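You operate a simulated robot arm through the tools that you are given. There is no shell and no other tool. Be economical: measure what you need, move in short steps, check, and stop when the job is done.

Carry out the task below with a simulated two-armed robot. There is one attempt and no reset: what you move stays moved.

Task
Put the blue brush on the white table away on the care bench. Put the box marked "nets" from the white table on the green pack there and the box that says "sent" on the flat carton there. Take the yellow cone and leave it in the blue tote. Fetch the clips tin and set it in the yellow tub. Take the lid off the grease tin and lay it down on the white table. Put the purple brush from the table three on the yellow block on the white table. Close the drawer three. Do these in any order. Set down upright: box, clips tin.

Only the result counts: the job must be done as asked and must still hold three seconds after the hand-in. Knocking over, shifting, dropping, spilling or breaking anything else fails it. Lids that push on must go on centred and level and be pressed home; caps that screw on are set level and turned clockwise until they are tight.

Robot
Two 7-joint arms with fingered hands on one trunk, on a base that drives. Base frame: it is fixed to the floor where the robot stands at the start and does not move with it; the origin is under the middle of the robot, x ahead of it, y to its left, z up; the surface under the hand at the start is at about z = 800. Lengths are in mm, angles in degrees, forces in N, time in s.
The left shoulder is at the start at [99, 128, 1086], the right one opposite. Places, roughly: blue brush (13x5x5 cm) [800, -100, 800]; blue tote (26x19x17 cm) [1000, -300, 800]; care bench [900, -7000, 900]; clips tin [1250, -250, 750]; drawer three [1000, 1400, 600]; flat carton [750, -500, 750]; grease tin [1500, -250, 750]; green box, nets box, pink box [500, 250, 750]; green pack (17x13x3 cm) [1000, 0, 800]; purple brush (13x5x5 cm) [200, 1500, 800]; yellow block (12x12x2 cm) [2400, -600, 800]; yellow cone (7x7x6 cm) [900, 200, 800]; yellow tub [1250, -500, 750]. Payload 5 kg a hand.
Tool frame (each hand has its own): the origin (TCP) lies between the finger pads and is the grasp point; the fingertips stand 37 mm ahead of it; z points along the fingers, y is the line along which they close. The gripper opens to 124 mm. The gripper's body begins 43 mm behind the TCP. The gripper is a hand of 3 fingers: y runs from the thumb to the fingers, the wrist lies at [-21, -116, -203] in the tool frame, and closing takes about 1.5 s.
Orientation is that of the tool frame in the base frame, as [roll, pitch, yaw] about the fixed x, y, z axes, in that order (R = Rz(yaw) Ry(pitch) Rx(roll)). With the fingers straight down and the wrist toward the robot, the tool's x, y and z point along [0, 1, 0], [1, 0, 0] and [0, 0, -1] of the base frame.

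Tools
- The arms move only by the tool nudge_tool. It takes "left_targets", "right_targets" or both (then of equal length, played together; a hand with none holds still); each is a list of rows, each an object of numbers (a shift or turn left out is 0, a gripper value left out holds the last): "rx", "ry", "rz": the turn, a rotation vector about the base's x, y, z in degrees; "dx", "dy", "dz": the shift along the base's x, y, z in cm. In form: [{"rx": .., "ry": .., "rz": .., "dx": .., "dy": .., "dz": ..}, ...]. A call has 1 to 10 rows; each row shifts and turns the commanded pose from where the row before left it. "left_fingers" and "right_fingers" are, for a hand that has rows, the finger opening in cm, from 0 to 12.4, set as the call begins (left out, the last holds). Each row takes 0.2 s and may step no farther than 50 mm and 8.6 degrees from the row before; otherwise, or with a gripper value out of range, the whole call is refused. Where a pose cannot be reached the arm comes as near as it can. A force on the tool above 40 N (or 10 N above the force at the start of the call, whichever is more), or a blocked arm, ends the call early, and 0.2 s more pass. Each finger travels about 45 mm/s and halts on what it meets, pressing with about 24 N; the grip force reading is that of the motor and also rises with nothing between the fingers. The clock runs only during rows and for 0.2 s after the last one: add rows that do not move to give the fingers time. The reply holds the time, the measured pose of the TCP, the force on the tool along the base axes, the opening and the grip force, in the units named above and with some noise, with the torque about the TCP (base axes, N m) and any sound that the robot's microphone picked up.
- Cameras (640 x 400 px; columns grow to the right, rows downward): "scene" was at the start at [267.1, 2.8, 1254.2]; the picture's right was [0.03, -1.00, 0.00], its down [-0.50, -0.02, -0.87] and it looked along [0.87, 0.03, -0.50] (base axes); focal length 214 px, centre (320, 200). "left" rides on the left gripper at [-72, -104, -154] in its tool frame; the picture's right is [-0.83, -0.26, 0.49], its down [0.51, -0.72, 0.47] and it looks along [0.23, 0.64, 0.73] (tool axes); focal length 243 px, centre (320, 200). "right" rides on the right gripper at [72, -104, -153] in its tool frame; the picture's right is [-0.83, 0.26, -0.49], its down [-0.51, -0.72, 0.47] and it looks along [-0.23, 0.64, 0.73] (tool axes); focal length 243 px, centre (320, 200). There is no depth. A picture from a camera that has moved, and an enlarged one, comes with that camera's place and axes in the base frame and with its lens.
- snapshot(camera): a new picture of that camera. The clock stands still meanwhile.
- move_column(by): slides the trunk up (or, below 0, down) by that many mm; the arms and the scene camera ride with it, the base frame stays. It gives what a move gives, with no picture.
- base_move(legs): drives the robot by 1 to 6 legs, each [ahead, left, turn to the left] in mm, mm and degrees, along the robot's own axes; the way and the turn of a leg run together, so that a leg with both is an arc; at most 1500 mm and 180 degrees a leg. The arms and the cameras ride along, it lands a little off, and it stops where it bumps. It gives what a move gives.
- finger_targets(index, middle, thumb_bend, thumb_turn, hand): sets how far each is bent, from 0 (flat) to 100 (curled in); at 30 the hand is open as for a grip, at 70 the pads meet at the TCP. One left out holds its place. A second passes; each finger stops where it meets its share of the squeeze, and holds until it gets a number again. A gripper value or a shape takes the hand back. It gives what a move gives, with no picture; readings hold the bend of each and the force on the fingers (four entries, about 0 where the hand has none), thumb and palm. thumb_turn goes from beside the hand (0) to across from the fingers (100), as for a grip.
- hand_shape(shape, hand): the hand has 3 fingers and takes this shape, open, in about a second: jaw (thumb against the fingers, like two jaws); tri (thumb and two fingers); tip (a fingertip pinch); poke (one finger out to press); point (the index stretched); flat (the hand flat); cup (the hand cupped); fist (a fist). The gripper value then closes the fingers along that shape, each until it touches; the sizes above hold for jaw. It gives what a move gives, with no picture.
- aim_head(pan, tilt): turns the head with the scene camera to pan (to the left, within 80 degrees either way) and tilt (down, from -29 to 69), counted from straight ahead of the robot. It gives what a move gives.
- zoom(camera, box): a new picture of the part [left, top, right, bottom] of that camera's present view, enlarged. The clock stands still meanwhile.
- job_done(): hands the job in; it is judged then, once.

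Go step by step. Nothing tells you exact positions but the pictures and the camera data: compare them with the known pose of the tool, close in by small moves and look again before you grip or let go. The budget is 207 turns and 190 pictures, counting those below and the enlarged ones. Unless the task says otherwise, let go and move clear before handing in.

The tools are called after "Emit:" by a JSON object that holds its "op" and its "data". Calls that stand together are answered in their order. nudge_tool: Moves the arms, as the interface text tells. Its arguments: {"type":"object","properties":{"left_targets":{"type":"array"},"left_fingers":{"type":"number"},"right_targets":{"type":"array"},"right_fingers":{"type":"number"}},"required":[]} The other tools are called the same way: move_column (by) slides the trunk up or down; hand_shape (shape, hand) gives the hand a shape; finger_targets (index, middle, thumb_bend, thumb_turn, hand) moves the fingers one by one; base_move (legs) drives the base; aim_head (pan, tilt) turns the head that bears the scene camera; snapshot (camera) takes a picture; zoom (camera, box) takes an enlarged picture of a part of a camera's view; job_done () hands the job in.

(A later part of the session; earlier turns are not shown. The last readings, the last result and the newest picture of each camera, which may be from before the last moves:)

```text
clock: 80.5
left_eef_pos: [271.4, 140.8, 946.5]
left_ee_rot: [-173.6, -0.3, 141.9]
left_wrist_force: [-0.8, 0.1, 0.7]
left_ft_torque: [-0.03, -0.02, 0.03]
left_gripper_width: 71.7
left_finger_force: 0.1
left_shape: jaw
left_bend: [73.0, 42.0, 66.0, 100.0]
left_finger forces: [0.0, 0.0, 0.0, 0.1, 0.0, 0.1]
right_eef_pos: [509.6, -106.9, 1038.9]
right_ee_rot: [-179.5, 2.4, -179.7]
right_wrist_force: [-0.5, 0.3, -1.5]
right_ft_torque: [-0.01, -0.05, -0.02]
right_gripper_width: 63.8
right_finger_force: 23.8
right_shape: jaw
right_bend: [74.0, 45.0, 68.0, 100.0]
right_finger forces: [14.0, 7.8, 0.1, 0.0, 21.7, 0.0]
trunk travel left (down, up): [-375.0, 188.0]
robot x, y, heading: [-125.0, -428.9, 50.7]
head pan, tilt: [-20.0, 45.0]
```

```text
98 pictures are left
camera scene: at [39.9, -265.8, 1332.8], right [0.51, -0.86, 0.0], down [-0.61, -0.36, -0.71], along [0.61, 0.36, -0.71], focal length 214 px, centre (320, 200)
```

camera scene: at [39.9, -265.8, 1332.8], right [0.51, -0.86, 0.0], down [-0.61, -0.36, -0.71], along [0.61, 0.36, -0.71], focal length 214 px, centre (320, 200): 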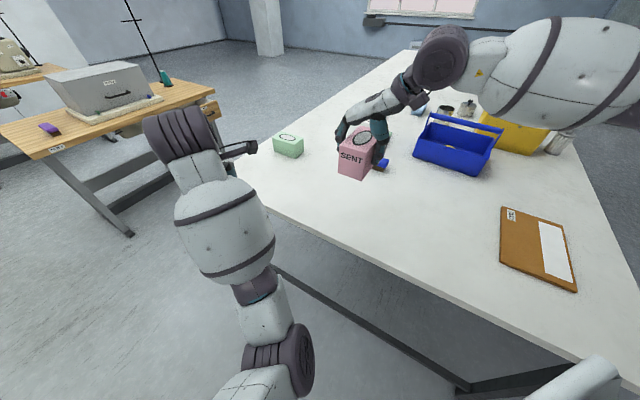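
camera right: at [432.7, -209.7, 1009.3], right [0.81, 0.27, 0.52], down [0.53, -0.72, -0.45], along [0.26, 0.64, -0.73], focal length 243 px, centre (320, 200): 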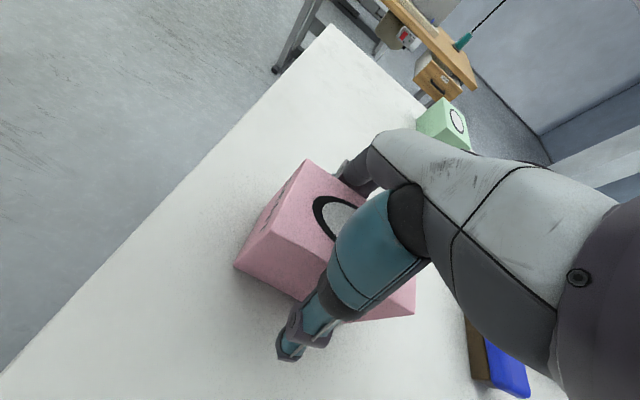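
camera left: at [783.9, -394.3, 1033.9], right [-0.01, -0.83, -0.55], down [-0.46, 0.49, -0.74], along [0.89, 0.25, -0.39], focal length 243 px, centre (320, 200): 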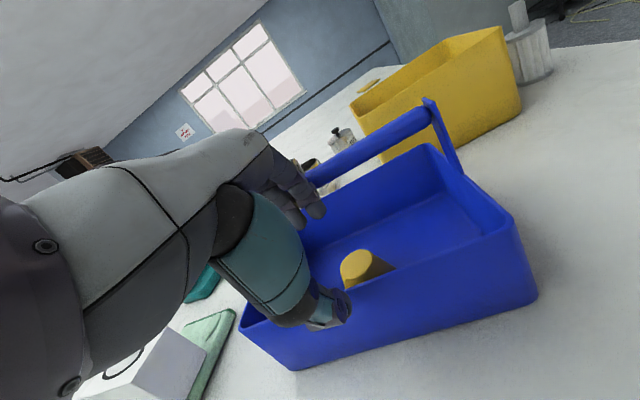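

Pink box held. Carton spans about x 543–780, y -530…-693. I raise the left hand and translate the base so the right hand comes over the carton.

Emit:
{"op": "nudge_tool", "data": {"left_targets": [{"dz": 4}, {"dz": 4}, {"dz": 4}, {"dz": 4}]}}

Emit:
{"op": "base_move", "data": {"legs": [[-297, -434, 0]]}}

Emit:
{"op": "snapshot", "data": {"camera": "scene"}}

Emit:
{"op": "snapshot", "data": {"camera": "right"}}

```text
clock: 81.5
left_eef_pos: [321.9, 203.7, 1013.0]
left_ee_rot: [-173.9, -0.4, 142.0]
left_wrist_force: [0.0, -0.4, -0.5]
left_ft_torque: [-0.02, 0.0, 0.01]
left_gripper_width: 71.8
left_finger_force: 0.1
left_shape: jaw
left_bend: [73.0, 42.0, 66.0, 100.0]
left_finger forces: [0.0, 0.1, 0.0, 0.0, 0.1, 0.0]
left hand out of reach, approached as far as the arm can: row 1, 2, 3, 4
right_eef_pos: [510.6, -106.9, 1038.7]
right_ee_rot: [-179.5, 2.4, -179.7]
right_wrist_force: [0.7, 1.1, -1.6]
right_ft_torque: [0.02, 0.02, -0.02]
right_gripper_width: 64.2
right_finger_force: 24.5
right_shape: jaw
right_bend: [74.0, 45.0, 68.0, 100.0]
right_finger forces: [14.0, 7.8, 0.1, 0.1, 21.8, 0.0]
trunk travel left (down, up): [-375.0, 188.0]
robot x, y, heading: [-127.3, -424.3, 50.5]
head pan, tilt: [-20.0, 45.0]
```

```text
clock: 85.8
left_eef_pos: [468.6, -300.5, 1013.7]
left_ee_rot: [-173.9, -0.3, 142.0]
left_wrist_force: [-0.1, -0.3, 0.1]
left_ft_torque: [0.02, 0.02, -0.01]
left_gripper_width: 71.6
left_finger_force: 0.1
left_shape: jaw
left_bend: [73.0, 42.0, 66.0, 100.0]
left_finger forces: [0.0, 0.1, 0.0, 0.0, 0.1, 0.0]
right_eef_pos: [657.8, -609.9, 1038.1]
right_ee_rot: [-179.5, 2.3, -179.6]
right_wrist_force: [-0.5, 0.3, -1.2]
right_ft_torque: [-0.04, 0.02, -0.04]
right_gripper_width: 63.9
right_finger_force: 24.3
right_shape: jaw
right_bend: [74.0, 45.0, 68.0, 100.0]
right_finger forces: [14.0, 7.7, 0.1, 0.1, 21.8, 0.0]
trunk travel left (down, up): [-375.0, 188.0]
robot x, y, heading: [16.3, -931.8, 50.6]
head pan, tilt: [-20.0, 45.0]
```

```text
97 pictures are left
camera scene: at [188.2, -769.1, 1332.6], right [0.51, -0.86, 0.0], down [-0.61, -0.36, -0.71], along [0.61, 0.36, -0.71], focal length 214 px, centre (320, 200)
```

scene: 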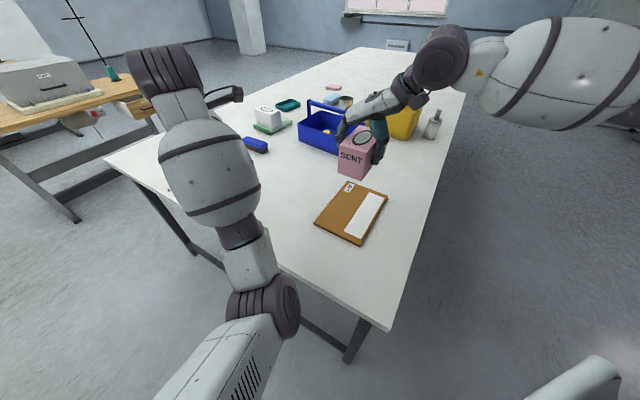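

```text
96 pictures are left
camera right: at [578.9, -713.2, 1189.9], right [0.81, 0.27, 0.52], down [0.53, -0.72, -0.44], along [0.26, 0.64, -0.73], focal length 243 px, centre (320, 200)
```

right: 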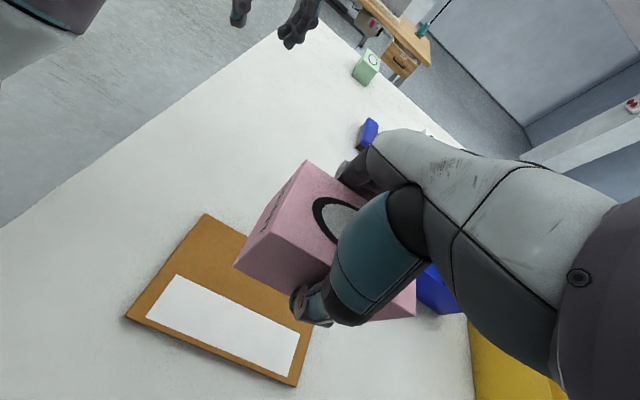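

Carton measured at x 541–780, y -532…-692; the box is centred above it. Lower.

Emit:
{"op": "nudge_tool", "data": {"right_targets": [{"dz": -4}, {"dz": -4}, {"dz": -4}, {"dz": -3}, {"dz": -0.8}]}}

Emit:
{"op": "nudge_tool", "data": {"right_targets": [{"dz": -0.2}, {"dz": -0.2}, {"dz": -0.2}, {"dz": -0.2}, {"dz": -0.2}]}}

Emit:
{"op": "zoom", "data": {"camera": "scene", "box": [290, 110, 430, 250]}}

```text
clock: 87.0
left_eef_pos: [467.6, -301.1, 1013.7]
left_ee_rot: [-173.9, -0.3, 141.9]
left_wrist_force: [-0.3, 0.6, -0.5]
left_ft_torque: [0.01, 0.01, 0.03]
left_gripper_width: 71.7
left_finger_force: 0.1
left_shape: jaw
left_bend: [73.0, 42.0, 66.0, 100.0]
left_finger forces: [0.1, 0.0, 0.0, 0.0, 0.1, 0.0]
right_eef_pos: [657.0, -609.8, 879.5]
right_ee_rot: [-179.6, 2.3, -179.7]
right_wrist_force: [-0.6, -0.6, -1.9]
right_ft_torque: [-0.02, 0.04, 0.04]
right_gripper_width: 64.0
right_finger_force: 23.9
right_shape: jaw
right_bend: [74.0, 45.0, 68.0, 100.0]
right_finger forces: [13.9, 7.6, 0.0, 0.1, 21.6, 0.0]
trunk travel left (down, up): [-375.0, 188.0]
robot x, y, heading: [23.0, -928.1, 50.6]
head pan, tilt: [-20.0, 45.0]
```

```text
clock: 88.2
left_eef_pos: [469.7, -301.0, 1014.1]
left_ee_rot: [-173.9, -0.5, 142.0]
left_wrist_force: [0.1, -0.7, -0.6]
left_ft_torque: [-0.02, -0.02, 0.01]
left_gripper_width: 71.8
left_finger_force: 0.1
left_shape: jaw
left_bend: [73.0, 42.0, 66.0, 100.0]
left_finger forces: [0.0, 0.0, 0.0, 0.0, 0.0, 0.1]
right_eef_pos: [656.4, -610.4, 870.6]
right_ee_rot: [-179.5, 2.3, -179.6]
right_wrist_force: [0.9, 0.6, -0.4]
right_ft_torque: [0.0, -0.05, -0.01]
right_gripper_width: 63.8
right_finger_force: 25.0
right_shape: jaw
right_bend: [74.0, 45.0, 68.0, 100.0]
right_finger forces: [13.9, 7.7, 0.1, 0.1, 21.7, 0.0]
trunk travel left (down, up): [-375.0, 188.0]
robot x, y, heading: [23.2, -925.4, 50.9]
head pan, tilt: [-20.0, 45.0]
```

```text
2.86 times, centred on (360, 180) of scene
camera zoom: at [188.2, -769.3, 1332.6], right [0.51, -0.86, 0.0], down [-0.61, -0.36, -0.71], along [0.61, 0.36, -0.71], focal length 613 px, centre (206, 257)
```

zoom: 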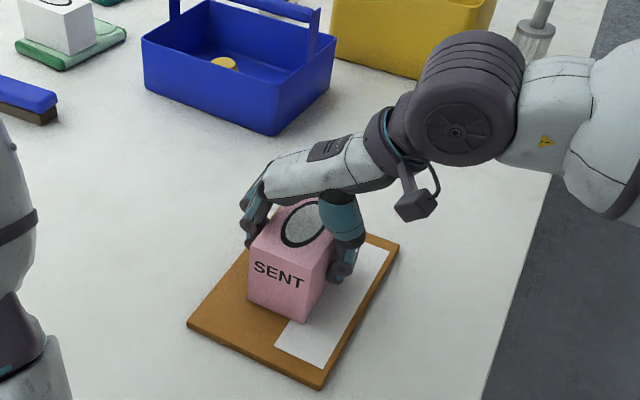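

Very close. I lower to contact and release.

Emit:
{"op": "nudge_tool", "data": {"right_targets": [{"dz": -0.15}, {"dz": -0.15}, {"dz": -0.15}, {"dz": -0.15}, {"dz": -0.15}]}}

Emit:
{"op": "zoom", "data": {"camera": "scene", "box": [310, 150, 410, 250]}}

```text
clock: 89.4
left_eef_pos: [466.5, -302.8, 1015.8]
left_ee_rot: [-174.0, -0.4, 142.0]
left_wrist_force: [-0.1, 0.3, -0.2]
left_ft_torque: [-0.02, -0.02, -0.02]
left_gripper_width: 71.6
left_finger_force: 0.0
left_shape: jaw
left_bend: [73.0, 42.0, 66.0, 100.0]
left_finger forces: [0.0, 0.0, 0.1, 0.1, 0.0, 0.0]
right_eef_pos: [656.5, -610.4, 867.6]
right_ee_rot: [-180.0, 2.7, -179.9]
right_wrist_force: [2.1, -0.2, 30.3]
right_ft_torque: [-0.11, -0.09, -0.11]
right_gripper_width: 64.8
right_finger_force: 23.9
right_shape: jaw
right_bend: [74.0, 45.0, 68.0, 100.0]
right_finger forces: [16.8, 9.9, 0.1, 0.1, 25.9, 0.0]
trunk travel left (down, up): [-375.0, 188.0]
robot x, y, heading: [24.0, -930.1, 50.9]
head pan, tilt: [-20.0, 45.0]
```

```text
4.00 times, centred on (360, 200) of scene
camera zoom: at [185.6, -770.7, 1333.4], right [0.51, -0.86, 0.0], down [-0.61, -0.36, -0.71], along [0.61, 0.36, -0.71], focal length 858 px, centre (160, 200)
```

zoom: 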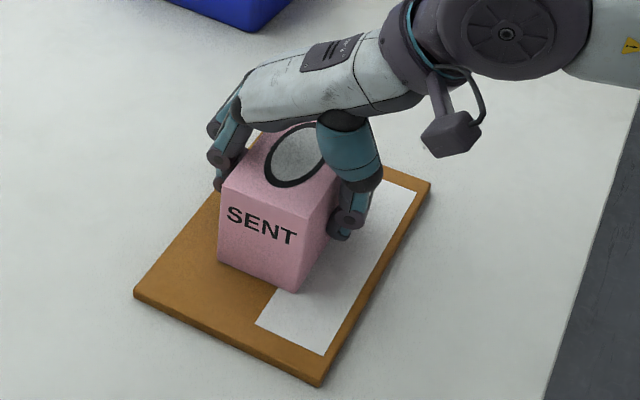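

Contact made. Release and lift away.

Emit:
{"op": "nudge_tool", "data": {"right_targets": [{"dz": 0.2}, {"dz": 0.15}]}}

Emit:
{"op": "nudge_tool", "data": {"right_fingers": 12.4, "right_targets": [{}, {}, {}, {}, {}, {}, {}]}}

Emit:
{"op": "nudge_tool", "data": {"right_targets": [{"dz": 2}, {"dz": 3}, {"dz": 4}, {"dz": 4}, {"dz": 4}, {"dz": 4}, {"dz": 4}]}}

Emit:
{"op": "snapshot", "data": {"camera": "scene"}}

```text
clock: 90.0
left_eef_pos: [467.4, -303.5, 1014.6]
left_ee_rot: [-174.0, -0.4, 142.0]
left_wrist_force: [-0.2, 0.0, -0.3]
left_ft_torque: [-0.01, 0.02, 0.0]
left_gripper_width: 71.7
left_finger_force: 0.0
left_shape: jaw
left_bend: [73.0, 42.0, 66.0, 100.0]
left_finger forces: [0.0, 0.1, 0.0, 0.0, 0.1, 0.0]
right_eef_pos: [656.2, -610.5, 868.2]
right_ee_rot: [-179.7, 2.4, -179.7]
right_wrist_force: [4.3, 3.4, 23.4]
right_ft_torque: [0.2, -0.15, -0.11]
right_gripper_width: 64.7
right_finger_force: 24.1
right_shape: jaw
right_bend: [74.0, 44.0, 68.0, 100.0]
right_finger forces: [17.4, 10.4, 0.1, 0.0, 23.9, 0.0]
trunk travel left (down, up): [-375.0, 188.0]
robot x, y, heading: [21.9, -929.8, 50.8]
head pan, tilt: [-20.0, 45.0]
```

```text
clock: 91.6
left_eef_pos: [469.4, -301.4, 1014.2]
left_ee_rot: [-173.8, -0.5, 142.0]
left_wrist_force: [1.0, -0.1, 0.1]
left_ft_torque: [-0.03, -0.01, 0.01]
left_gripper_width: 71.7
left_finger_force: 0.0
left_shape: jaw
left_bend: [73.0, 42.0, 66.0, 100.0]
left_finger forces: [0.0, 0.1, 0.0, 0.0, 0.0, 0.0]
right_eef_pos: [657.9, -611.1, 867.0]
right_ee_rot: [-179.4, 2.3, -179.8]
right_wrist_force: [0.1, 0.7, 0.1]
right_ft_torque: [0.0, 0.0, 0.03]
right_gripper_width: 123.7
right_finger_force: 0.1
right_shape: jaw
right_bend: [30.0, 30.0, 30.0, 98.0]
right_finger forces: [0.0, 0.0, 0.0, 0.0, 0.0, 0.0]
trunk travel left (down, up): [-375.0, 188.0]
robot x, y, heading: [20.9, -929.7, 51.0]
head pan, tilt: [-20.0, 45.0]
```

```text
clock: 93.2
left_eef_pos: [469.3, -299.7, 1013.3]
left_ee_rot: [-173.8, -0.3, 141.9]
left_wrist_force: [0.4, 0.8, -0.2]
left_ft_torque: [-0.02, 0.03, -0.02]
left_gripper_width: 71.7
left_finger_force: 0.0
left_shape: jaw
left_bend: [73.0, 42.0, 66.0, 100.0]
left_finger forces: [0.0, 0.0, 0.1, 0.1, 0.1, 0.1]
right_eef_pos: [657.6, -608.1, 1115.5]
right_ee_rot: [-179.4, 2.4, -179.8]
right_wrist_force: [0.2, 0.2, -0.3]
right_ft_torque: [-0.02, 0.08, -0.02]
right_gripper_width: 123.6
right_finger_force: 0.1
right_shape: jaw
right_bend: [30.0, 30.0, 30.0, 98.0]
right_finger forces: [0.1, 0.1, 0.0, 0.0, 0.0, 0.0]
trunk travel left (down, up): [-375.0, 188.0]
robot x, y, heading: [23.9, -928.8, 50.7]
head pan, tilt: [-20.0, 45.0]
```

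```text
93 pictures are left
camera scene: at [189.0, -768.5, 1332.4], right [0.51, -0.86, 0.0], down [-0.61, -0.36, -0.71], along [0.61, 0.36, -0.71], focal length 214 px, centre (320, 200)
```

scene: 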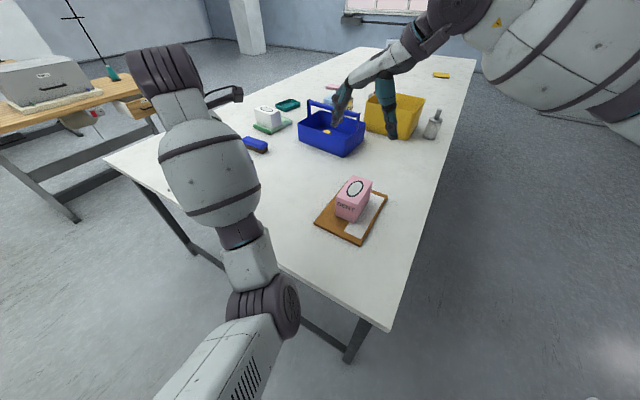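

Pink box is placed. Next the blue brush: I drive back to the near end facing the table and raise the trunk.

Emit:
{"op": "move_column", "data": {"by": 100}}

Emit:
{"op": "base_move", "data": {"legs": [[606, 441, 0], [0, 0, -51]]}}

Emit:
{"op": "aim_head", "data": {"pan": 0, "tilt": 45}}

Emit:
{"op": "snapshot", "data": {"camera": "scene"}}

Emit:
{"op": "snapshot", "data": {"camera": "left"}}

```text
clock: 94.5
left_eef_pos: [468.7, -300.5, 1111.6]
left_ee_rot: [-173.7, -0.4, 142.1]
left_wrist_force: [0.7, 0.4, -0.8]
left_ft_torque: [0.0, 0.02, 0.01]
left_gripper_width: 71.7
left_finger_force: 0.1
left_shape: jaw
left_bend: [73.0, 42.0, 66.0, 100.0]
left_finger forces: [0.1, 0.0, 0.1, 0.0, 0.1, 0.0]
right_eef_pos: [650.3, -617.2, 1263.3]
right_ee_rot: [177.2, 5.0, 179.7]
right_wrist_force: [-0.2, 0.4, -0.2]
right_ft_torque: [-0.02, 0.01, 0.02]
right_gripper_width: 123.9
right_finger_force: 0.2
right_shape: jaw
right_bend: [30.0, 30.0, 30.0, 98.0]
right_finger forces: [0.0, 0.1, 0.0, 0.1, 0.0, 0.0]
trunk travel left (down, up): [-475.0, 88.0]
robot x, y, heading: [22.9, -929.3, 51.0]
head pan, tilt: [-20.0, 45.0]
```

```text
clock: 101.2
left_eef_pos: [831.4, -131.2, 1113.6]
left_ee_rot: [-173.9, -0.4, 91.2]
left_wrist_force: [0.0, 1.3, 0.3]
left_ft_torque: [0.01, 0.02, 0.02]
left_gripper_width: 71.4
left_finger_force: 0.0
left_shape: jaw
left_bend: [73.0, 42.0, 66.0, 100.0]
left_finger forces: [0.0, 0.0, 0.0, 0.0, 0.0, 0.0]
right_eef_pos: [701.7, -469.7, 1263.9]
right_ee_rot: [177.2, 5.1, 128.8]
right_wrist_force: [0.1, -0.2, -0.4]
right_ft_torque: [0.03, -0.02, 0.02]
right_gripper_width: 123.8
right_finger_force: 0.1
right_shape: jaw
right_bend: [30.0, 30.0, 30.0, 98.0]
right_finger forces: [0.0, 0.0, 0.0, 0.0, 0.0, 0.1]
trunk travel left (down, up): [-475.0, 88.0]
robot x, y, heading: [61.8, -181.6, -0.1]
head pan, tilt: [-20.0, 45.0]
```

```text
clock: 102.1
left_eef_pos: [830.3, -131.9, 1114.9]
left_ee_rot: [-174.0, -0.4, 91.3]
left_wrist_force: [-0.5, 0.2, -0.3]
left_ft_torque: [-0.02, -0.02, -0.01]
left_gripper_width: 72.1
left_finger_force: 0.0
left_shape: jaw
left_bend: [73.0, 42.0, 66.0, 100.0]
left_finger forces: [0.0, 0.0, 0.0, 0.0, 0.0, 0.0]
right_eef_pos: [701.0, -470.1, 1264.2]
right_ee_rot: [177.0, 5.0, 128.9]
right_wrist_force: [-0.1, 0.7, 0.0]
right_ft_torque: [-0.02, 0.01, -0.01]
right_gripper_width: 123.7
right_finger_force: 0.0
right_shape: jaw
right_bend: [30.0, 30.0, 30.0, 98.0]
right_finger forces: [0.1, 0.0, 0.1, 0.1, 0.0, 0.0]
trunk travel left (down, up): [-475.0, 88.0]
robot x, y, heading: [64.3, -180.6, 0.3]
head pan, tilt: [0.0, 45.0]
```

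```text
92 pictures are left
camera scene: at [258.2, -182.9, 1445.7], right [0.0, -1.0, 0.0], down [-0.71, 0.0, -0.71], along [0.71, 0.0, -0.71], focal length 214 px, centre (320, 200)
```

scene: 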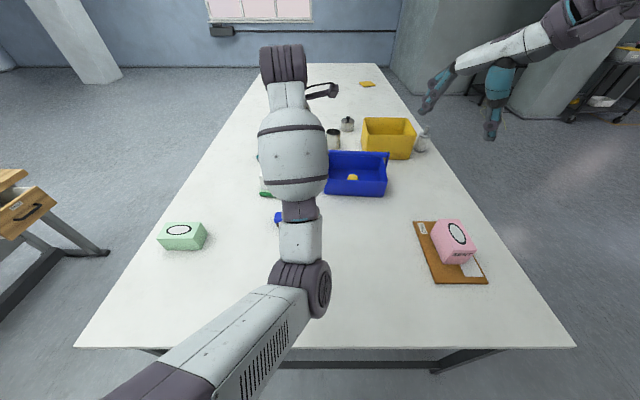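

```text
91 pictures are left
camera left: at [745.1, -206.9, 1275.8], right [-0.29, -0.83, -0.47], down [-0.78, 0.49, -0.39], along [0.55, 0.25, -0.79], focal length 243 px, centre (320, 200)
```

left: 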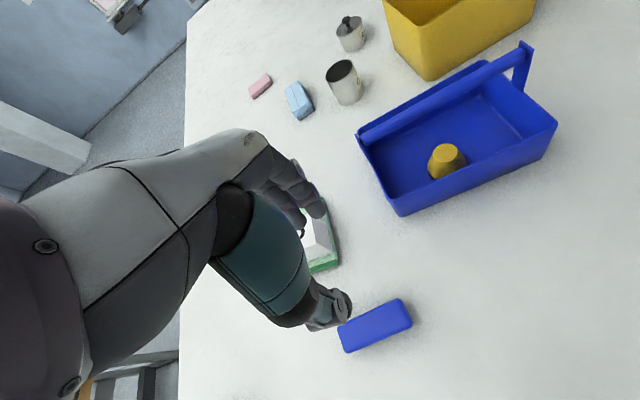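

Brush at about (777,-82). I bring the left hand above it, levelled and open.

Emit:
{"op": "nudge_tool", "data": {"left_fingers": 11, "left_targets": [{"ry": -6, "dx": -1.3, "dy": 1.2}, {"dx": -2, "dy": 1.8, "dz": -3}, {"dx": -2, "dy": 1.8, "dz": -3}, {"dz": -4}, {"dz": -4}, {"dz": -3}]}}

Emit:
{"op": "snapshot", "data": {"camera": "left"}}

Emit:
{"op": "zoom", "data": {"camera": "scene", "box": [220, 150, 400, 300]}}

```text
clock: 103.5
left_eef_pos: [778.4, -84.3, 944.6]
left_ee_rot: [-179.9, -0.3, 91.2]
left_wrist_force: [0.1, -0.5, 0.1]
left_ft_torque: [0.01, 0.02, -0.03]
left_gripper_width: 109.7
left_finger_force: 0.0
left_shape: jaw
left_bend: [27.0, 32.0, 40.0, 98.0]
left_finger forces: [0.0, 0.1, 0.1, 0.1, 0.0, 0.0]
right_eef_pos: [700.4, -470.1, 1263.3]
right_ee_rot: [177.0, 5.1, 128.8]
right_wrist_force: [-0.3, 0.5, -0.2]
right_ft_torque: [-0.04, 0.01, 0.0]
right_gripper_width: 123.9
right_finger_force: 0.0
right_shape: jaw
right_bend: [30.0, 30.0, 30.0, 98.0]
right_finger forces: [0.0, 0.1, 0.0, 0.1, 0.0, 0.0]
trunk travel left (down, up): [-475.0, 88.0]
robot x, y, heading: [62.7, -180.8, -0.1]
head pan, tilt: [0.0, 45.0]
```

```text
90 pictures are left
camera left: at [675.5, -159.5, 1095.7], right [-0.24, -0.83, -0.5], down [-0.73, 0.49, -0.47], along [0.64, 0.25, -0.73], focal length 243 px, centre (320, 200)
```

left: 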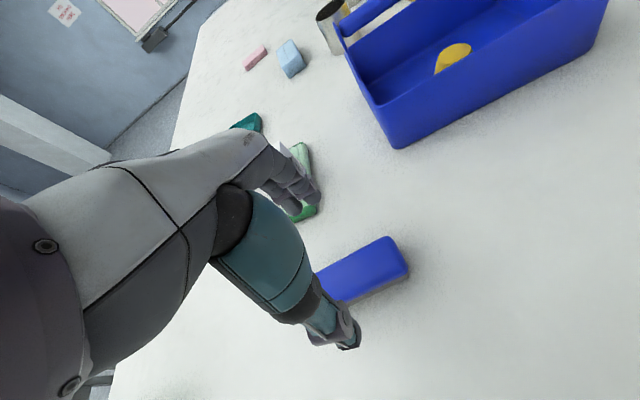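

```text
2.67 times, centred on (310, 225) of scene
camera zoom: at [258.3, -182.4, 1445.7], right [0.0, -1.0, 0.0], down [-0.71, 0.0, -0.71], along [0.71, 0.0, -0.71], focal length 572 px, centre (347, 133)
```

zoom: 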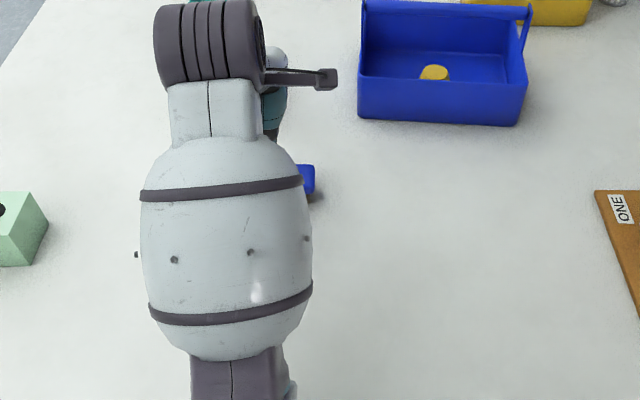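

Brush centre ≈ (772,-73). Adjust, lower and look.

Emit:
{"op": "nudge_tool", "data": {"left_targets": [{"dx": -0.5, "dy": 1.0, "dz": -3}, {"dz": -3}, {"dz": -2.5}, {"dz": -1.2}]}}

Emit:
{"op": "snapshot", "data": {"camera": "left"}}

```text
clock: 104.5
left_eef_pos: [773.1, -72.1, 846.8]
left_ee_rot: [180.0, -0.2, 91.2]
left_wrist_force: [-0.5, 0.3, -0.2]
left_ft_torque: [0.0, 0.01, -0.02]
left_gripper_width: 109.9
left_finger_force: 0.1
left_shape: jaw
left_bend: [27.0, 32.0, 40.0, 98.0]
left_finger forces: [0.0, 0.1, 0.1, 0.1, 0.0, 0.0]
right_eef_pos: [700.9, -470.4, 1264.1]
right_ee_rot: [177.0, 5.1, 128.8]
right_wrist_force: [-0.8, -0.3, -0.2]
right_ft_torque: [0.0, 0.02, 0.0]
right_gripper_width: 123.7
right_finger_force: 0.0
right_shape: jaw
right_bend: [30.0, 30.0, 30.0, 98.0]
right_finger forces: [0.0, 0.0, 0.0, 0.1, 0.0, 0.0]
trunk travel left (down, up): [-475.0, 88.0]
robot x, y, heading: [65.3, -184.1, -0.2]
head pan, tilt: [0.0, 45.0]
```

```text
88 pictures are left
camera left: at [670.8, -149.2, 999.3], right [-0.24, -0.83, -0.5], down [-0.73, 0.49, -0.47], along [0.64, 0.25, -0.73], focal length 243 px, centre (320, 200)
```

left: 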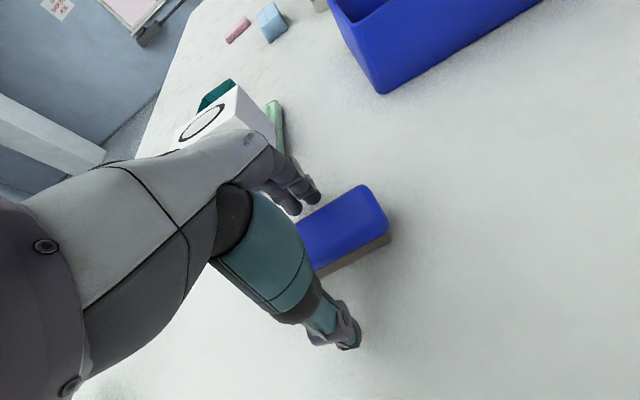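

Brush lies between fingers and thumb. Grip and lift.

Emit:
{"op": "nudge_tool", "data": {"left_fingers": 1, "left_targets": [{}, {}, {}, {}, {}, {}, {}, {}, {}]}}

Emit:
{"op": "nudge_tool", "data": {"left_targets": [{"dz": 1}, {"dz": 3}, {"dz": 4}, {"dz": 5}, {"dz": 5}, {"dz": 5}, {"dz": 5}]}}

Emit:
{"op": "snapshot", "data": {"camera": "left"}}

Emit:
{"op": "snapshot", "data": {"camera": "scene"}}

```text
clock: 106.5
left_eef_pos: [773.6, -74.2, 846.4]
left_ee_rot: [-179.9, -0.3, 91.2]
left_wrist_force: [-0.4, -0.2, 0.4]
left_ft_torque: [-0.02, -0.02, 0.03]
left_gripper_width: 39.8
left_finger_force: 24.1
left_shape: jaw
left_bend: [74.0, 53.0, 74.0, 100.0]
left_finger forces: [12.0, 6.8, 0.1, 0.1, 21.4, 0.0]
right_eef_pos: [700.9, -470.4, 1263.4]
right_ee_rot: [177.1, 5.0, 128.9]
right_wrist_force: [-0.3, 0.0, 0.1]
right_ft_torque: [-0.02, 0.01, 0.0]
right_gripper_width: 123.6
right_finger_force: 0.0
right_shape: jaw
right_bend: [30.0, 30.0, 30.0, 98.0]
right_finger forces: [0.0, 0.0, 0.0, 0.0, 0.1, 0.0]
trunk travel left (down, up): [-475.0, 88.0]
robot x, y, heading: [64.5, -183.9, -0.1]
head pan, tilt: [0.0, 45.0]
```

```text
clock: 108.1
left_eef_pos: [771.9, -77.8, 1128.3]
left_ee_rot: [-179.9, -0.4, 91.3]
left_wrist_force: [-0.3, 0.2, -0.4]
left_ft_torque: [0.01, -0.01, 0.0]
left_gripper_width: 39.5
left_finger_force: 23.7
left_shape: jaw
left_bend: [74.0, 53.0, 74.0, 100.0]
left_finger forces: [11.9, 6.1, 0.0, 0.0, 21.2, 0.1]
right_eef_pos: [701.4, -474.9, 1265.1]
right_ee_rot: [177.1, 5.0, 128.7]
right_wrist_force: [0.3, -1.9, -0.4]
right_ft_torque: [0.06, 0.05, 0.03]
right_gripper_width: 123.6
right_finger_force: 0.1
right_shape: jaw
right_bend: [30.0, 30.0, 30.0, 98.0]
right_finger forces: [0.1, 0.0, 0.0, 0.0, 0.1, 0.0]
trunk travel left (down, up): [-475.0, 88.0]
robot x, y, heading: [63.3, -182.3, -0.1]
head pan, tilt: [0.0, 45.0]
```

```text
87 pictures are left
camera left: at [670.0, -153.8, 1280.3], right [-0.24, -0.83, -0.5], down [-0.73, 0.49, -0.47], along [0.63, 0.25, -0.73], focal length 243 px, centre (320, 200)
```

left: 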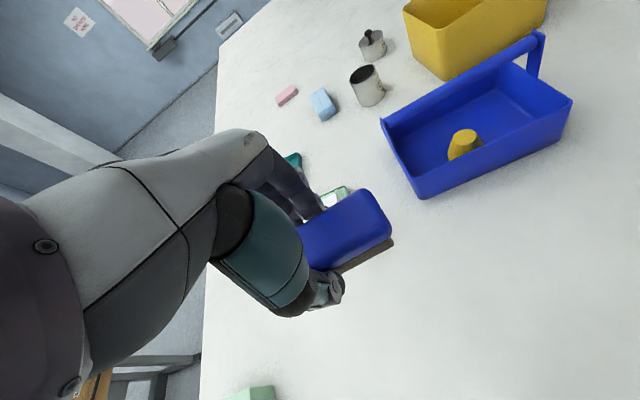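

```text
86 pictures are left
camera scene: at [257.2, -187.2, 1445.9], right [0.0, -1.0, 0.0], down [-0.71, 0.0, -0.71], along [0.71, 0.0, -0.71], focal length 214 px, centre (320, 200)
```

scene: 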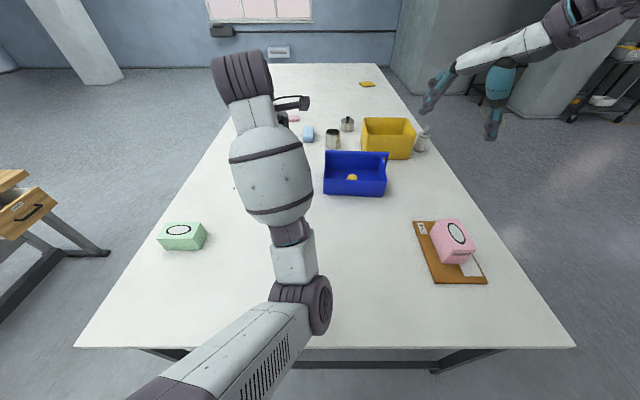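

Brush is held in the left hand. I drive round to the right side of the table and face it.

Emit:
{"op": "base_move", "data": {"legs": [[-60, -960, 0], [0, 0, 90]]}}

Emit:
{"op": "aim_head", "data": {"pan": -60, "tilt": 35}}

Emit:
{"op": "snapshot", "data": {"camera": "scene"}}

```text
clock: 120.7
left_eef_pos: [-122.2, -433.6, 1127.4]
left_ee_rot: [-179.9, -0.3, -177.4]
left_wrist_force: [0.0, 0.8, -0.6]
left_ft_torque: [0.02, 0.03, 0.0]
left_gripper_width: 39.2
left_finger_force: 24.2
left_shape: jaw
left_bend: [74.0, 54.0, 74.0, 100.0]
left_finger forces: [12.1, 6.1, 0.0, 0.0, 20.6, 0.0]
right_eef_pos: [276.3, -497.3, 1264.7]
right_ee_rot: [177.2, 5.2, -139.9]
right_wrist_force: [0.5, -0.1, 0.1]
right_ft_torque: [0.0, 0.0, 0.0]
right_gripper_width: 123.8
right_finger_force: 0.0
right_shape: jaw
right_bend: [30.0, 30.0, 30.0, 98.0]
right_finger forces: [0.0, 0.0, 0.0, 0.0, 0.1, 0.0]
trunk travel left (down, up): [-475.0, 88.0]
robot x, y, heading: [2.3, -1142.9, 91.0]
head pan, tilt: [0.0, 45.0]
```

```text
clock: 122.0
left_eef_pos: [-120.9, -432.3, 1128.0]
left_ee_rot: [-180.0, -0.3, -177.5]
left_wrist_force: [-1.0, -0.8, -0.4]
left_ft_torque: [0.01, -0.01, 0.0]
left_gripper_width: 39.3
left_finger_force: 23.8
left_shape: jaw
left_bend: [74.0, 54.0, 74.0, 100.0]
left_finger forces: [12.2, 6.2, 0.1, 0.1, 20.7, 0.0]
right_eef_pos: [275.9, -496.4, 1264.4]
right_ee_rot: [177.1, 5.1, -139.9]
right_wrist_force: [-0.6, 0.3, -0.1]
right_ft_torque: [0.01, 0.0, 0.0]
right_gripper_width: 124.1
right_finger_force: 0.0
right_shape: jaw
right_bend: [30.0, 30.0, 30.0, 98.0]
right_finger forces: [0.0, 0.0, 0.0, 0.1, 0.0, 0.0]
trunk travel left (down, up): [-475.0, 88.0]
robot x, y, heading: [2.6, -1142.8, 91.2]
head pan, tilt: [-60.0, 35.0]
```

```text
85 pictures are left
camera scene: at [73.8, -980.3, 1460.5], right [0.52, -0.85, 0.0], down [-0.49, -0.3, -0.82], along [0.7, 0.43, -0.57], focal length 214 px, centre (320, 200)
```

scene: 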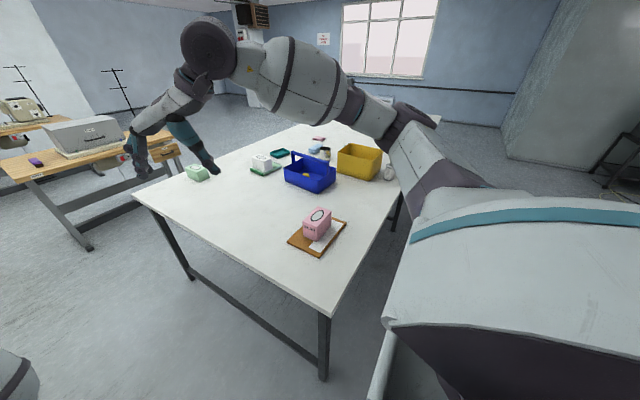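

Clear. I slide along the right side of the table to the tins.

Emit:
{"op": "base_move", "data": {"legs": [[0, -1240, -1]]}}

Emit:
{"op": "aim_head", "data": {"pan": -5, "tilt": 45}}

Emit:
{"op": "snapshot", "data": {"camera": "scene"}}

Emit:
{"op": "snapshot", "data": {"camera": "right"}}

```text
clock: 133.2
left_eef_pos: [1143.6, -418.5, 1127.2]
left_ee_rot: [-179.9, -0.3, -179.0]
left_wrist_force: [0.6, 0.5, -0.7]
left_ft_torque: [-0.03, 0.02, 0.0]
left_gripper_width: 39.4
left_finger_force: 23.9
left_shape: jaw
left_bend: [74.0, 54.0, 74.0, 100.0]
left_finger forces: [12.2, 6.1, 0.1, 0.1, 20.6, 0.0]
right_eef_pos: [1540.8, -492.7, 1264.0]
right_ee_rot: [177.0, 5.1, -141.4]
right_wrist_force: [0.9, -0.2, 0.2]
right_ft_torque: [0.01, 0.02, -0.03]
right_gripper_width: 123.7
right_finger_force: 0.1
right_shape: jaw
right_bend: [30.0, 30.0, 30.0, 98.0]
right_finger forces: [0.0, 0.0, 0.0, 0.1, 0.1, 0.0]
trunk travel left (down, up): [-475.0, 88.0]
robot x, y, heading: [1254.5, -1129.7, 89.8]
head pan, tilt: [-60.0, 35.0]
```

```text
clock: 134.4
left_eef_pos: [1144.8, -419.3, 1126.9]
left_ee_rot: [-179.9, -0.2, -179.0]
left_wrist_force: [0.2, -0.4, -0.7]
left_ft_torque: [0.01, 0.0, -0.03]
left_gripper_width: 39.1
left_finger_force: 23.8
left_shape: jaw
left_bend: [74.0, 54.0, 74.0, 100.0]
left_finger forces: [12.2, 6.2, 0.1, 0.1, 20.6, 0.0]
right_eef_pos: [1540.9, -492.2, 1263.6]
right_ee_rot: [177.1, 5.1, -141.4]
right_wrist_force: [0.5, -0.1, -0.4]
right_ft_torque: [-0.05, 0.0, -0.01]
right_gripper_width: 124.0
right_finger_force: 0.1
right_shape: jaw
right_bend: [30.0, 30.0, 30.0, 98.0]
right_finger forces: [0.1, 0.0, 0.0, 0.1, 0.0, 0.1]
trunk travel left (down, up): [-475.0, 88.0]
robot x, y, heading: [1250.0, -1128.8, 89.8]
head pan, tilt: [-5.0, 45.0]
```

```text
84 pictures are left
camera scene: at [1256.9, -933.8, 1445.7], right [1.0, -0.09, 0.0], down [-0.06, -0.7, -0.71], along [0.06, 0.7, -0.71], focal length 214 px, centre (320, 200)
```

scene: 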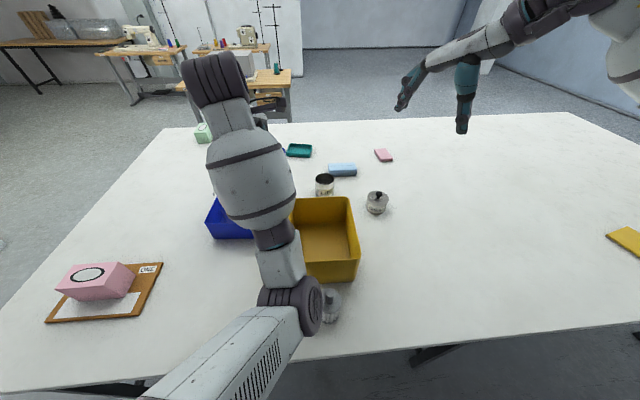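

```text
83 pictures are left
camera right: at [1544.1, -632.9, 1405.1], right [0.46, 0.67, 0.58], down [0.86, -0.2, -0.46], along [-0.19, 0.71, -0.68], focal length 243 px, centre (320, 200)
```

right: 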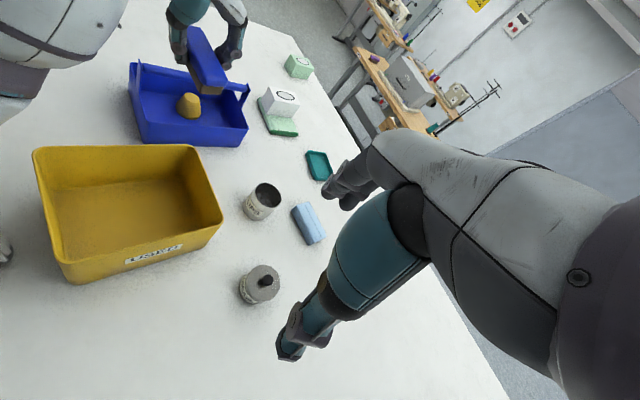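

Tins located: clips tin ≈ (1333,-242) top z≈869, grease knob ≈ (1539,-347), tub rim x 1205–1405, y -420…-650 with rim z≈930. I level and align the right hand and bring it over the clips tin.

Emit:
{"op": "nudge_tool", "data": {"right_targets": [{"rx": -5.5, "ry": 2.1, "dx": -2}, {"rz": -7.7, "dx": -3.4, "dy": 2.6, "dz": -1}, {"rz": -7.7, "dx": -3.4, "dy": 2.6, "dz": -1}, {"rz": -7.7, "dx": -3.4, "dy": 2.6, "dz": -1}, {"rz": -7.7, "dx": -3.4, "dy": 2.6, "dz": -1}, {"rz": -7.7, "dx": -3.4, "dy": 2.6, "dz": -1}, {"dx": -0.6, "dy": 4, "dz": -2.5}, {"dx": -0.6, "dy": 4, "dz": -2.5}, {"dx": -0.6, "dy": 4, "dz": -2.5}, {"dz": -4}]}}

Emit:
{"op": "snapshot", "data": {"camera": "right"}}

Emit:
{"op": "snapshot", "data": {"camera": "scene"}}

```text
clock: 136.6
left_eef_pos: [1145.0, -417.5, 1127.2]
left_ee_rot: [-179.9, -0.3, -179.0]
left_wrist_force: [1.0, 0.7, -0.8]
left_ft_torque: [-0.03, 0.02, -0.01]
left_gripper_width: 39.3
left_finger_force: 23.9
left_shape: jaw
left_bend: [74.0, 54.0, 74.0, 100.0]
left_finger forces: [12.3, 6.2, 0.0, 0.0, 20.6, 0.0]
right_eef_pos: [1333.7, -240.3, 1097.8]
right_ee_rot: [-179.9, -0.1, -179.8]
right_wrist_force: [1.0, 0.3, -0.2]
right_ft_torque: [0.01, 0.04, 0.0]
right_gripper_width: 124.0
right_finger_force: 0.1
right_shape: jaw
right_bend: [30.0, 30.0, 30.0, 98.0]
right_finger forces: [0.1, 0.1, 0.0, 0.0, 0.1, 0.0]
trunk travel left (down, up): [-475.0, 88.0]
robot x, y, heading: [1253.7, -1131.2, 89.9]
head pan, tilt: [-5.0, 45.0]
```

```text
82 pictures are left
camera right: at [1262.2, -345.1, 1251.5], right [0.83, 0.27, 0.49], down [0.51, -0.72, -0.47], along [0.23, 0.64, -0.73], focal length 243 px, centre (320, 200)
```

right: 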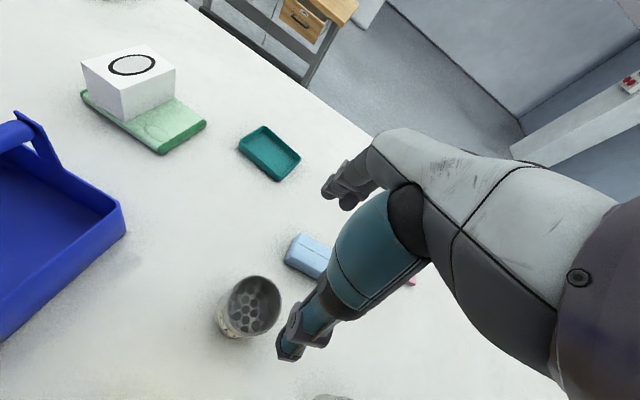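

```text
81 pictures are left
camera scene: at [1258.5, -933.4, 1445.5], right [1.0, -0.09, 0.0], down [-0.07, -0.7, -0.71], along [0.06, 0.7, -0.71], focal length 214 px, centre (320, 200)
```

scene: 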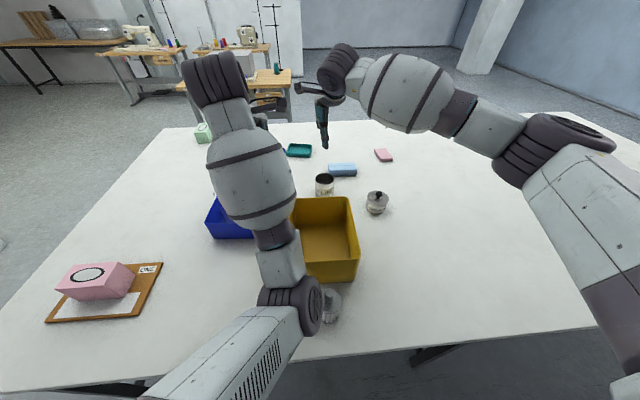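

Emit:
{"op": "zoom", "data": {"camera": "right", "box": [190, 230, 330, 370]}}

Emit:
{"op": "zoom", "data": {"camera": "scene", "box": [280, 140, 410, 240]}}

```text
2.86 times, centred on (260, 300) of right
camera zoom: at [1262.2, -345.1, 1251.5], right [0.83, 0.27, 0.49], down [0.51, -0.72, -0.47], along [0.23, 0.64, -0.73], focal length 693 px, centre (491, -86)
```

zoom: 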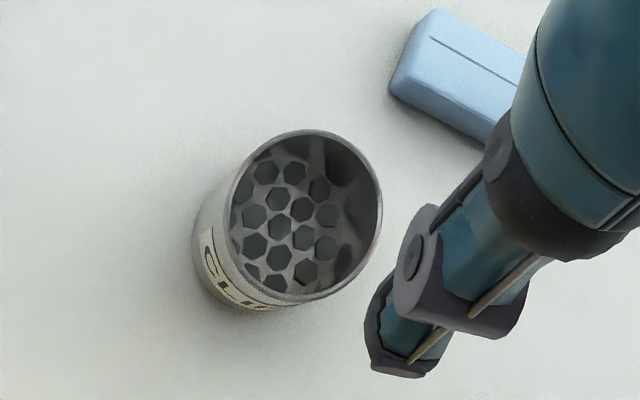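

```text
4.00 times, centred on (345, 190) of scene
camera zoom: at [1258.5, -933.4, 1445.5], right [1.0, -0.09, 0.0], down [-0.07, -0.7, -0.71], along [0.06, 0.7, -0.71], focal length 858 px, centre (220, 240)
```

zoom: 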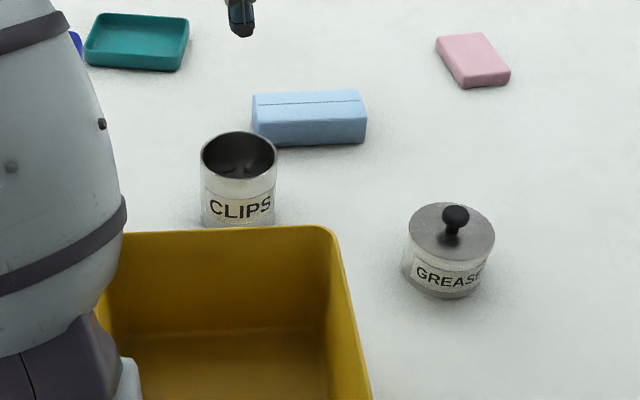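

Clips tin refined to (1339,-258), rim z≈880, ⌀78. I adjust and descend in two stages.

Emit:
{"op": "nudge_tool", "data": {"right_targets": [{"dx": 0.5, "dy": -1.8, "dz": -3}, {"dz": -4}, {"dz": -4}, {"dz": -2}]}}

Emit:
{"op": "snapshot", "data": {"camera": "right"}}

Emit:
{"op": "zoom", "data": {"camera": "scene", "box": [280, 120, 410, 220]}}

```text
clock: 137.6
left_eef_pos: [1144.2, -419.7, 1127.2]
left_ee_rot: [-179.9, -0.3, -178.9]
left_wrist_force: [-0.6, -0.7, -1.4]
left_ft_torque: [0.0, 0.02, 0.02]
left_gripper_width: 39.3
left_finger_force: 24.0
left_shape: jaw
left_bend: [74.0, 54.0, 74.0, 100.0]
left_finger forces: [12.4, 6.3, 0.0, 0.1, 20.6, 0.0]
right_eef_pos: [1337.5, -259.5, 967.5]
right_ee_rot: [-179.9, 0.0, -179.8]
right_wrist_force: [-0.1, -0.3, 0.7]
right_ft_torque: [-0.05, 0.01, -0.01]
right_gripper_width: 123.7
right_finger_force: 0.1
right_shape: jaw
right_bend: [30.0, 30.0, 30.0, 98.0]
right_finger forces: [0.0, 0.1, 0.1, 0.0, 0.0, 0.1]
trunk travel left (down, up): [-475.0, 88.0]
robot x, y, heading: [1248.2, -1130.9, 89.9]
head pan, tilt: [-5.0, 45.0]
```

```text
78 pictures are left
camera right: at [1265.9, -364.2, 1121.8], right [0.83, 0.27, 0.49], down [0.51, -0.72, -0.47], along [0.23, 0.64, -0.73], focal length 243 px, centre (320, 200)
```

right: 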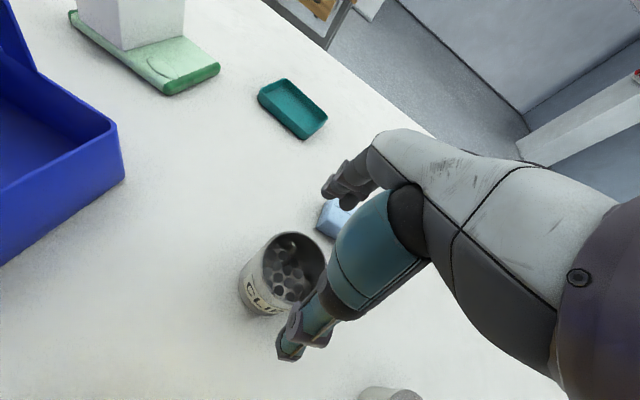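

```text
4.00 times, centred on (345, 170) of scene
camera zoom: at [1257.2, -933.9, 1445.7], right [1.0, -0.09, 0.0], down [-0.06, -0.7, -0.71], along [0.06, 0.7, -0.71], focal length 858 px, centre (220, 320)
```

zoom: 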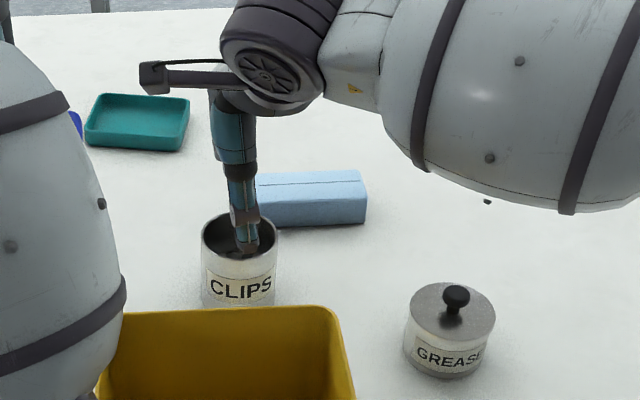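

Aligned. Lower to gripping height.

Emit:
{"op": "nudge_tool", "data": {"right_targets": [{"dx": 0.2, "dz": -3}, {"dz": -3}, {"dz": -3}, {"dz": -1.7}]}}

Emit:
{"op": "nudge_tool", "data": {"right_fingers": 5, "right_targets": [{}, {}, {}, {}, {}, {}, {}]}}

Emit:
{"op": "snapshot", "data": {"camera": "right"}}

```text
clock: 138.6
left_eef_pos: [1144.3, -418.0, 1125.9]
left_ee_rot: [-179.9, -0.3, -178.9]
left_wrist_force: [-0.3, 0.3, -0.8]
left_ft_torque: [0.01, -0.03, -0.01]
left_gripper_width: 39.2
left_finger_force: 24.1
left_shape: jaw
left_bend: [74.0, 54.0, 74.0, 100.0]
left_finger forces: [12.3, 6.2, 0.0, 0.1, 20.5, 0.1]
right_eef_pos: [1340.1, -260.3, 860.8]
right_ee_rot: [-179.9, 0.0, -179.7]
right_wrist_force: [-0.6, 0.1, -0.2]
right_ft_torque: [0.0, -0.03, 0.02]
right_gripper_width: 123.8
right_finger_force: 0.1
right_shape: jaw
right_bend: [30.0, 30.0, 30.0, 98.0]
right_finger forces: [0.0, 0.0, 0.0, 0.1, 0.0, 0.1]
trunk travel left (down, up): [-475.0, 88.0]
robot x, y, heading: [1245.6, -1129.5, 90.1]
head pan, tilt: [-5.0, 45.0]
```

```text
clock: 140.2
left_eef_pos: [1142.8, -420.3, 1126.8]
left_ee_rot: [-179.9, -0.2, -179.0]
left_wrist_force: [-0.2, 0.1, -0.4]
left_ft_torque: [-0.01, -0.01, 0.02]
left_gripper_width: 39.1
left_finger_force: 23.9
left_shape: jaw
left_bend: [74.0, 54.0, 74.0, 100.0]
left_finger forces: [12.3, 6.3, 0.0, 0.1, 20.5, 0.0]
right_eef_pos: [1338.6, -260.0, 861.9]
right_ee_rot: [-179.9, -0.1, -179.7]
right_wrist_force: [0.6, -0.2, 0.2]
right_ft_torque: [0.21, -0.01, 0.0]
right_gripper_width: 70.7
right_finger_force: 24.1
right_shape: jaw
right_bend: [73.0, 42.0, 66.0, 100.0]
right_finger forces: [12.6, 6.5, 0.1, 0.0, 21.7, 0.0]
trunk travel left (down, up): [-475.0, 88.0]
robot x, y, heading: [1249.7, -1130.4, 89.7]
head pan, tilt: [-5.0, 45.0]
```

```text
76 pictures are left
camera right: at [1267.1, -364.1, 1015.4], right [0.83, 0.27, 0.49], down [0.51, -0.72, -0.47], along [0.23, 0.64, -0.73], focal length 243 px, centre (320, 200)
```

right: 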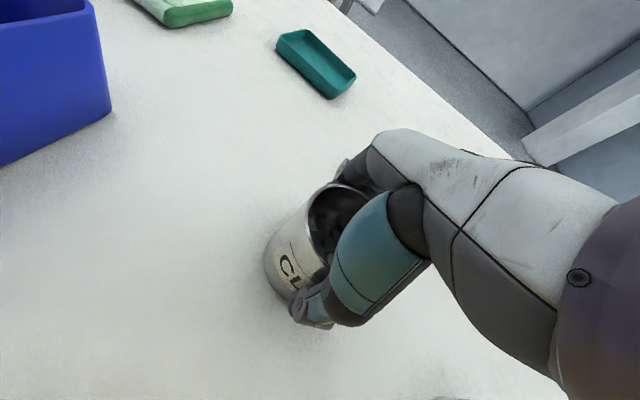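

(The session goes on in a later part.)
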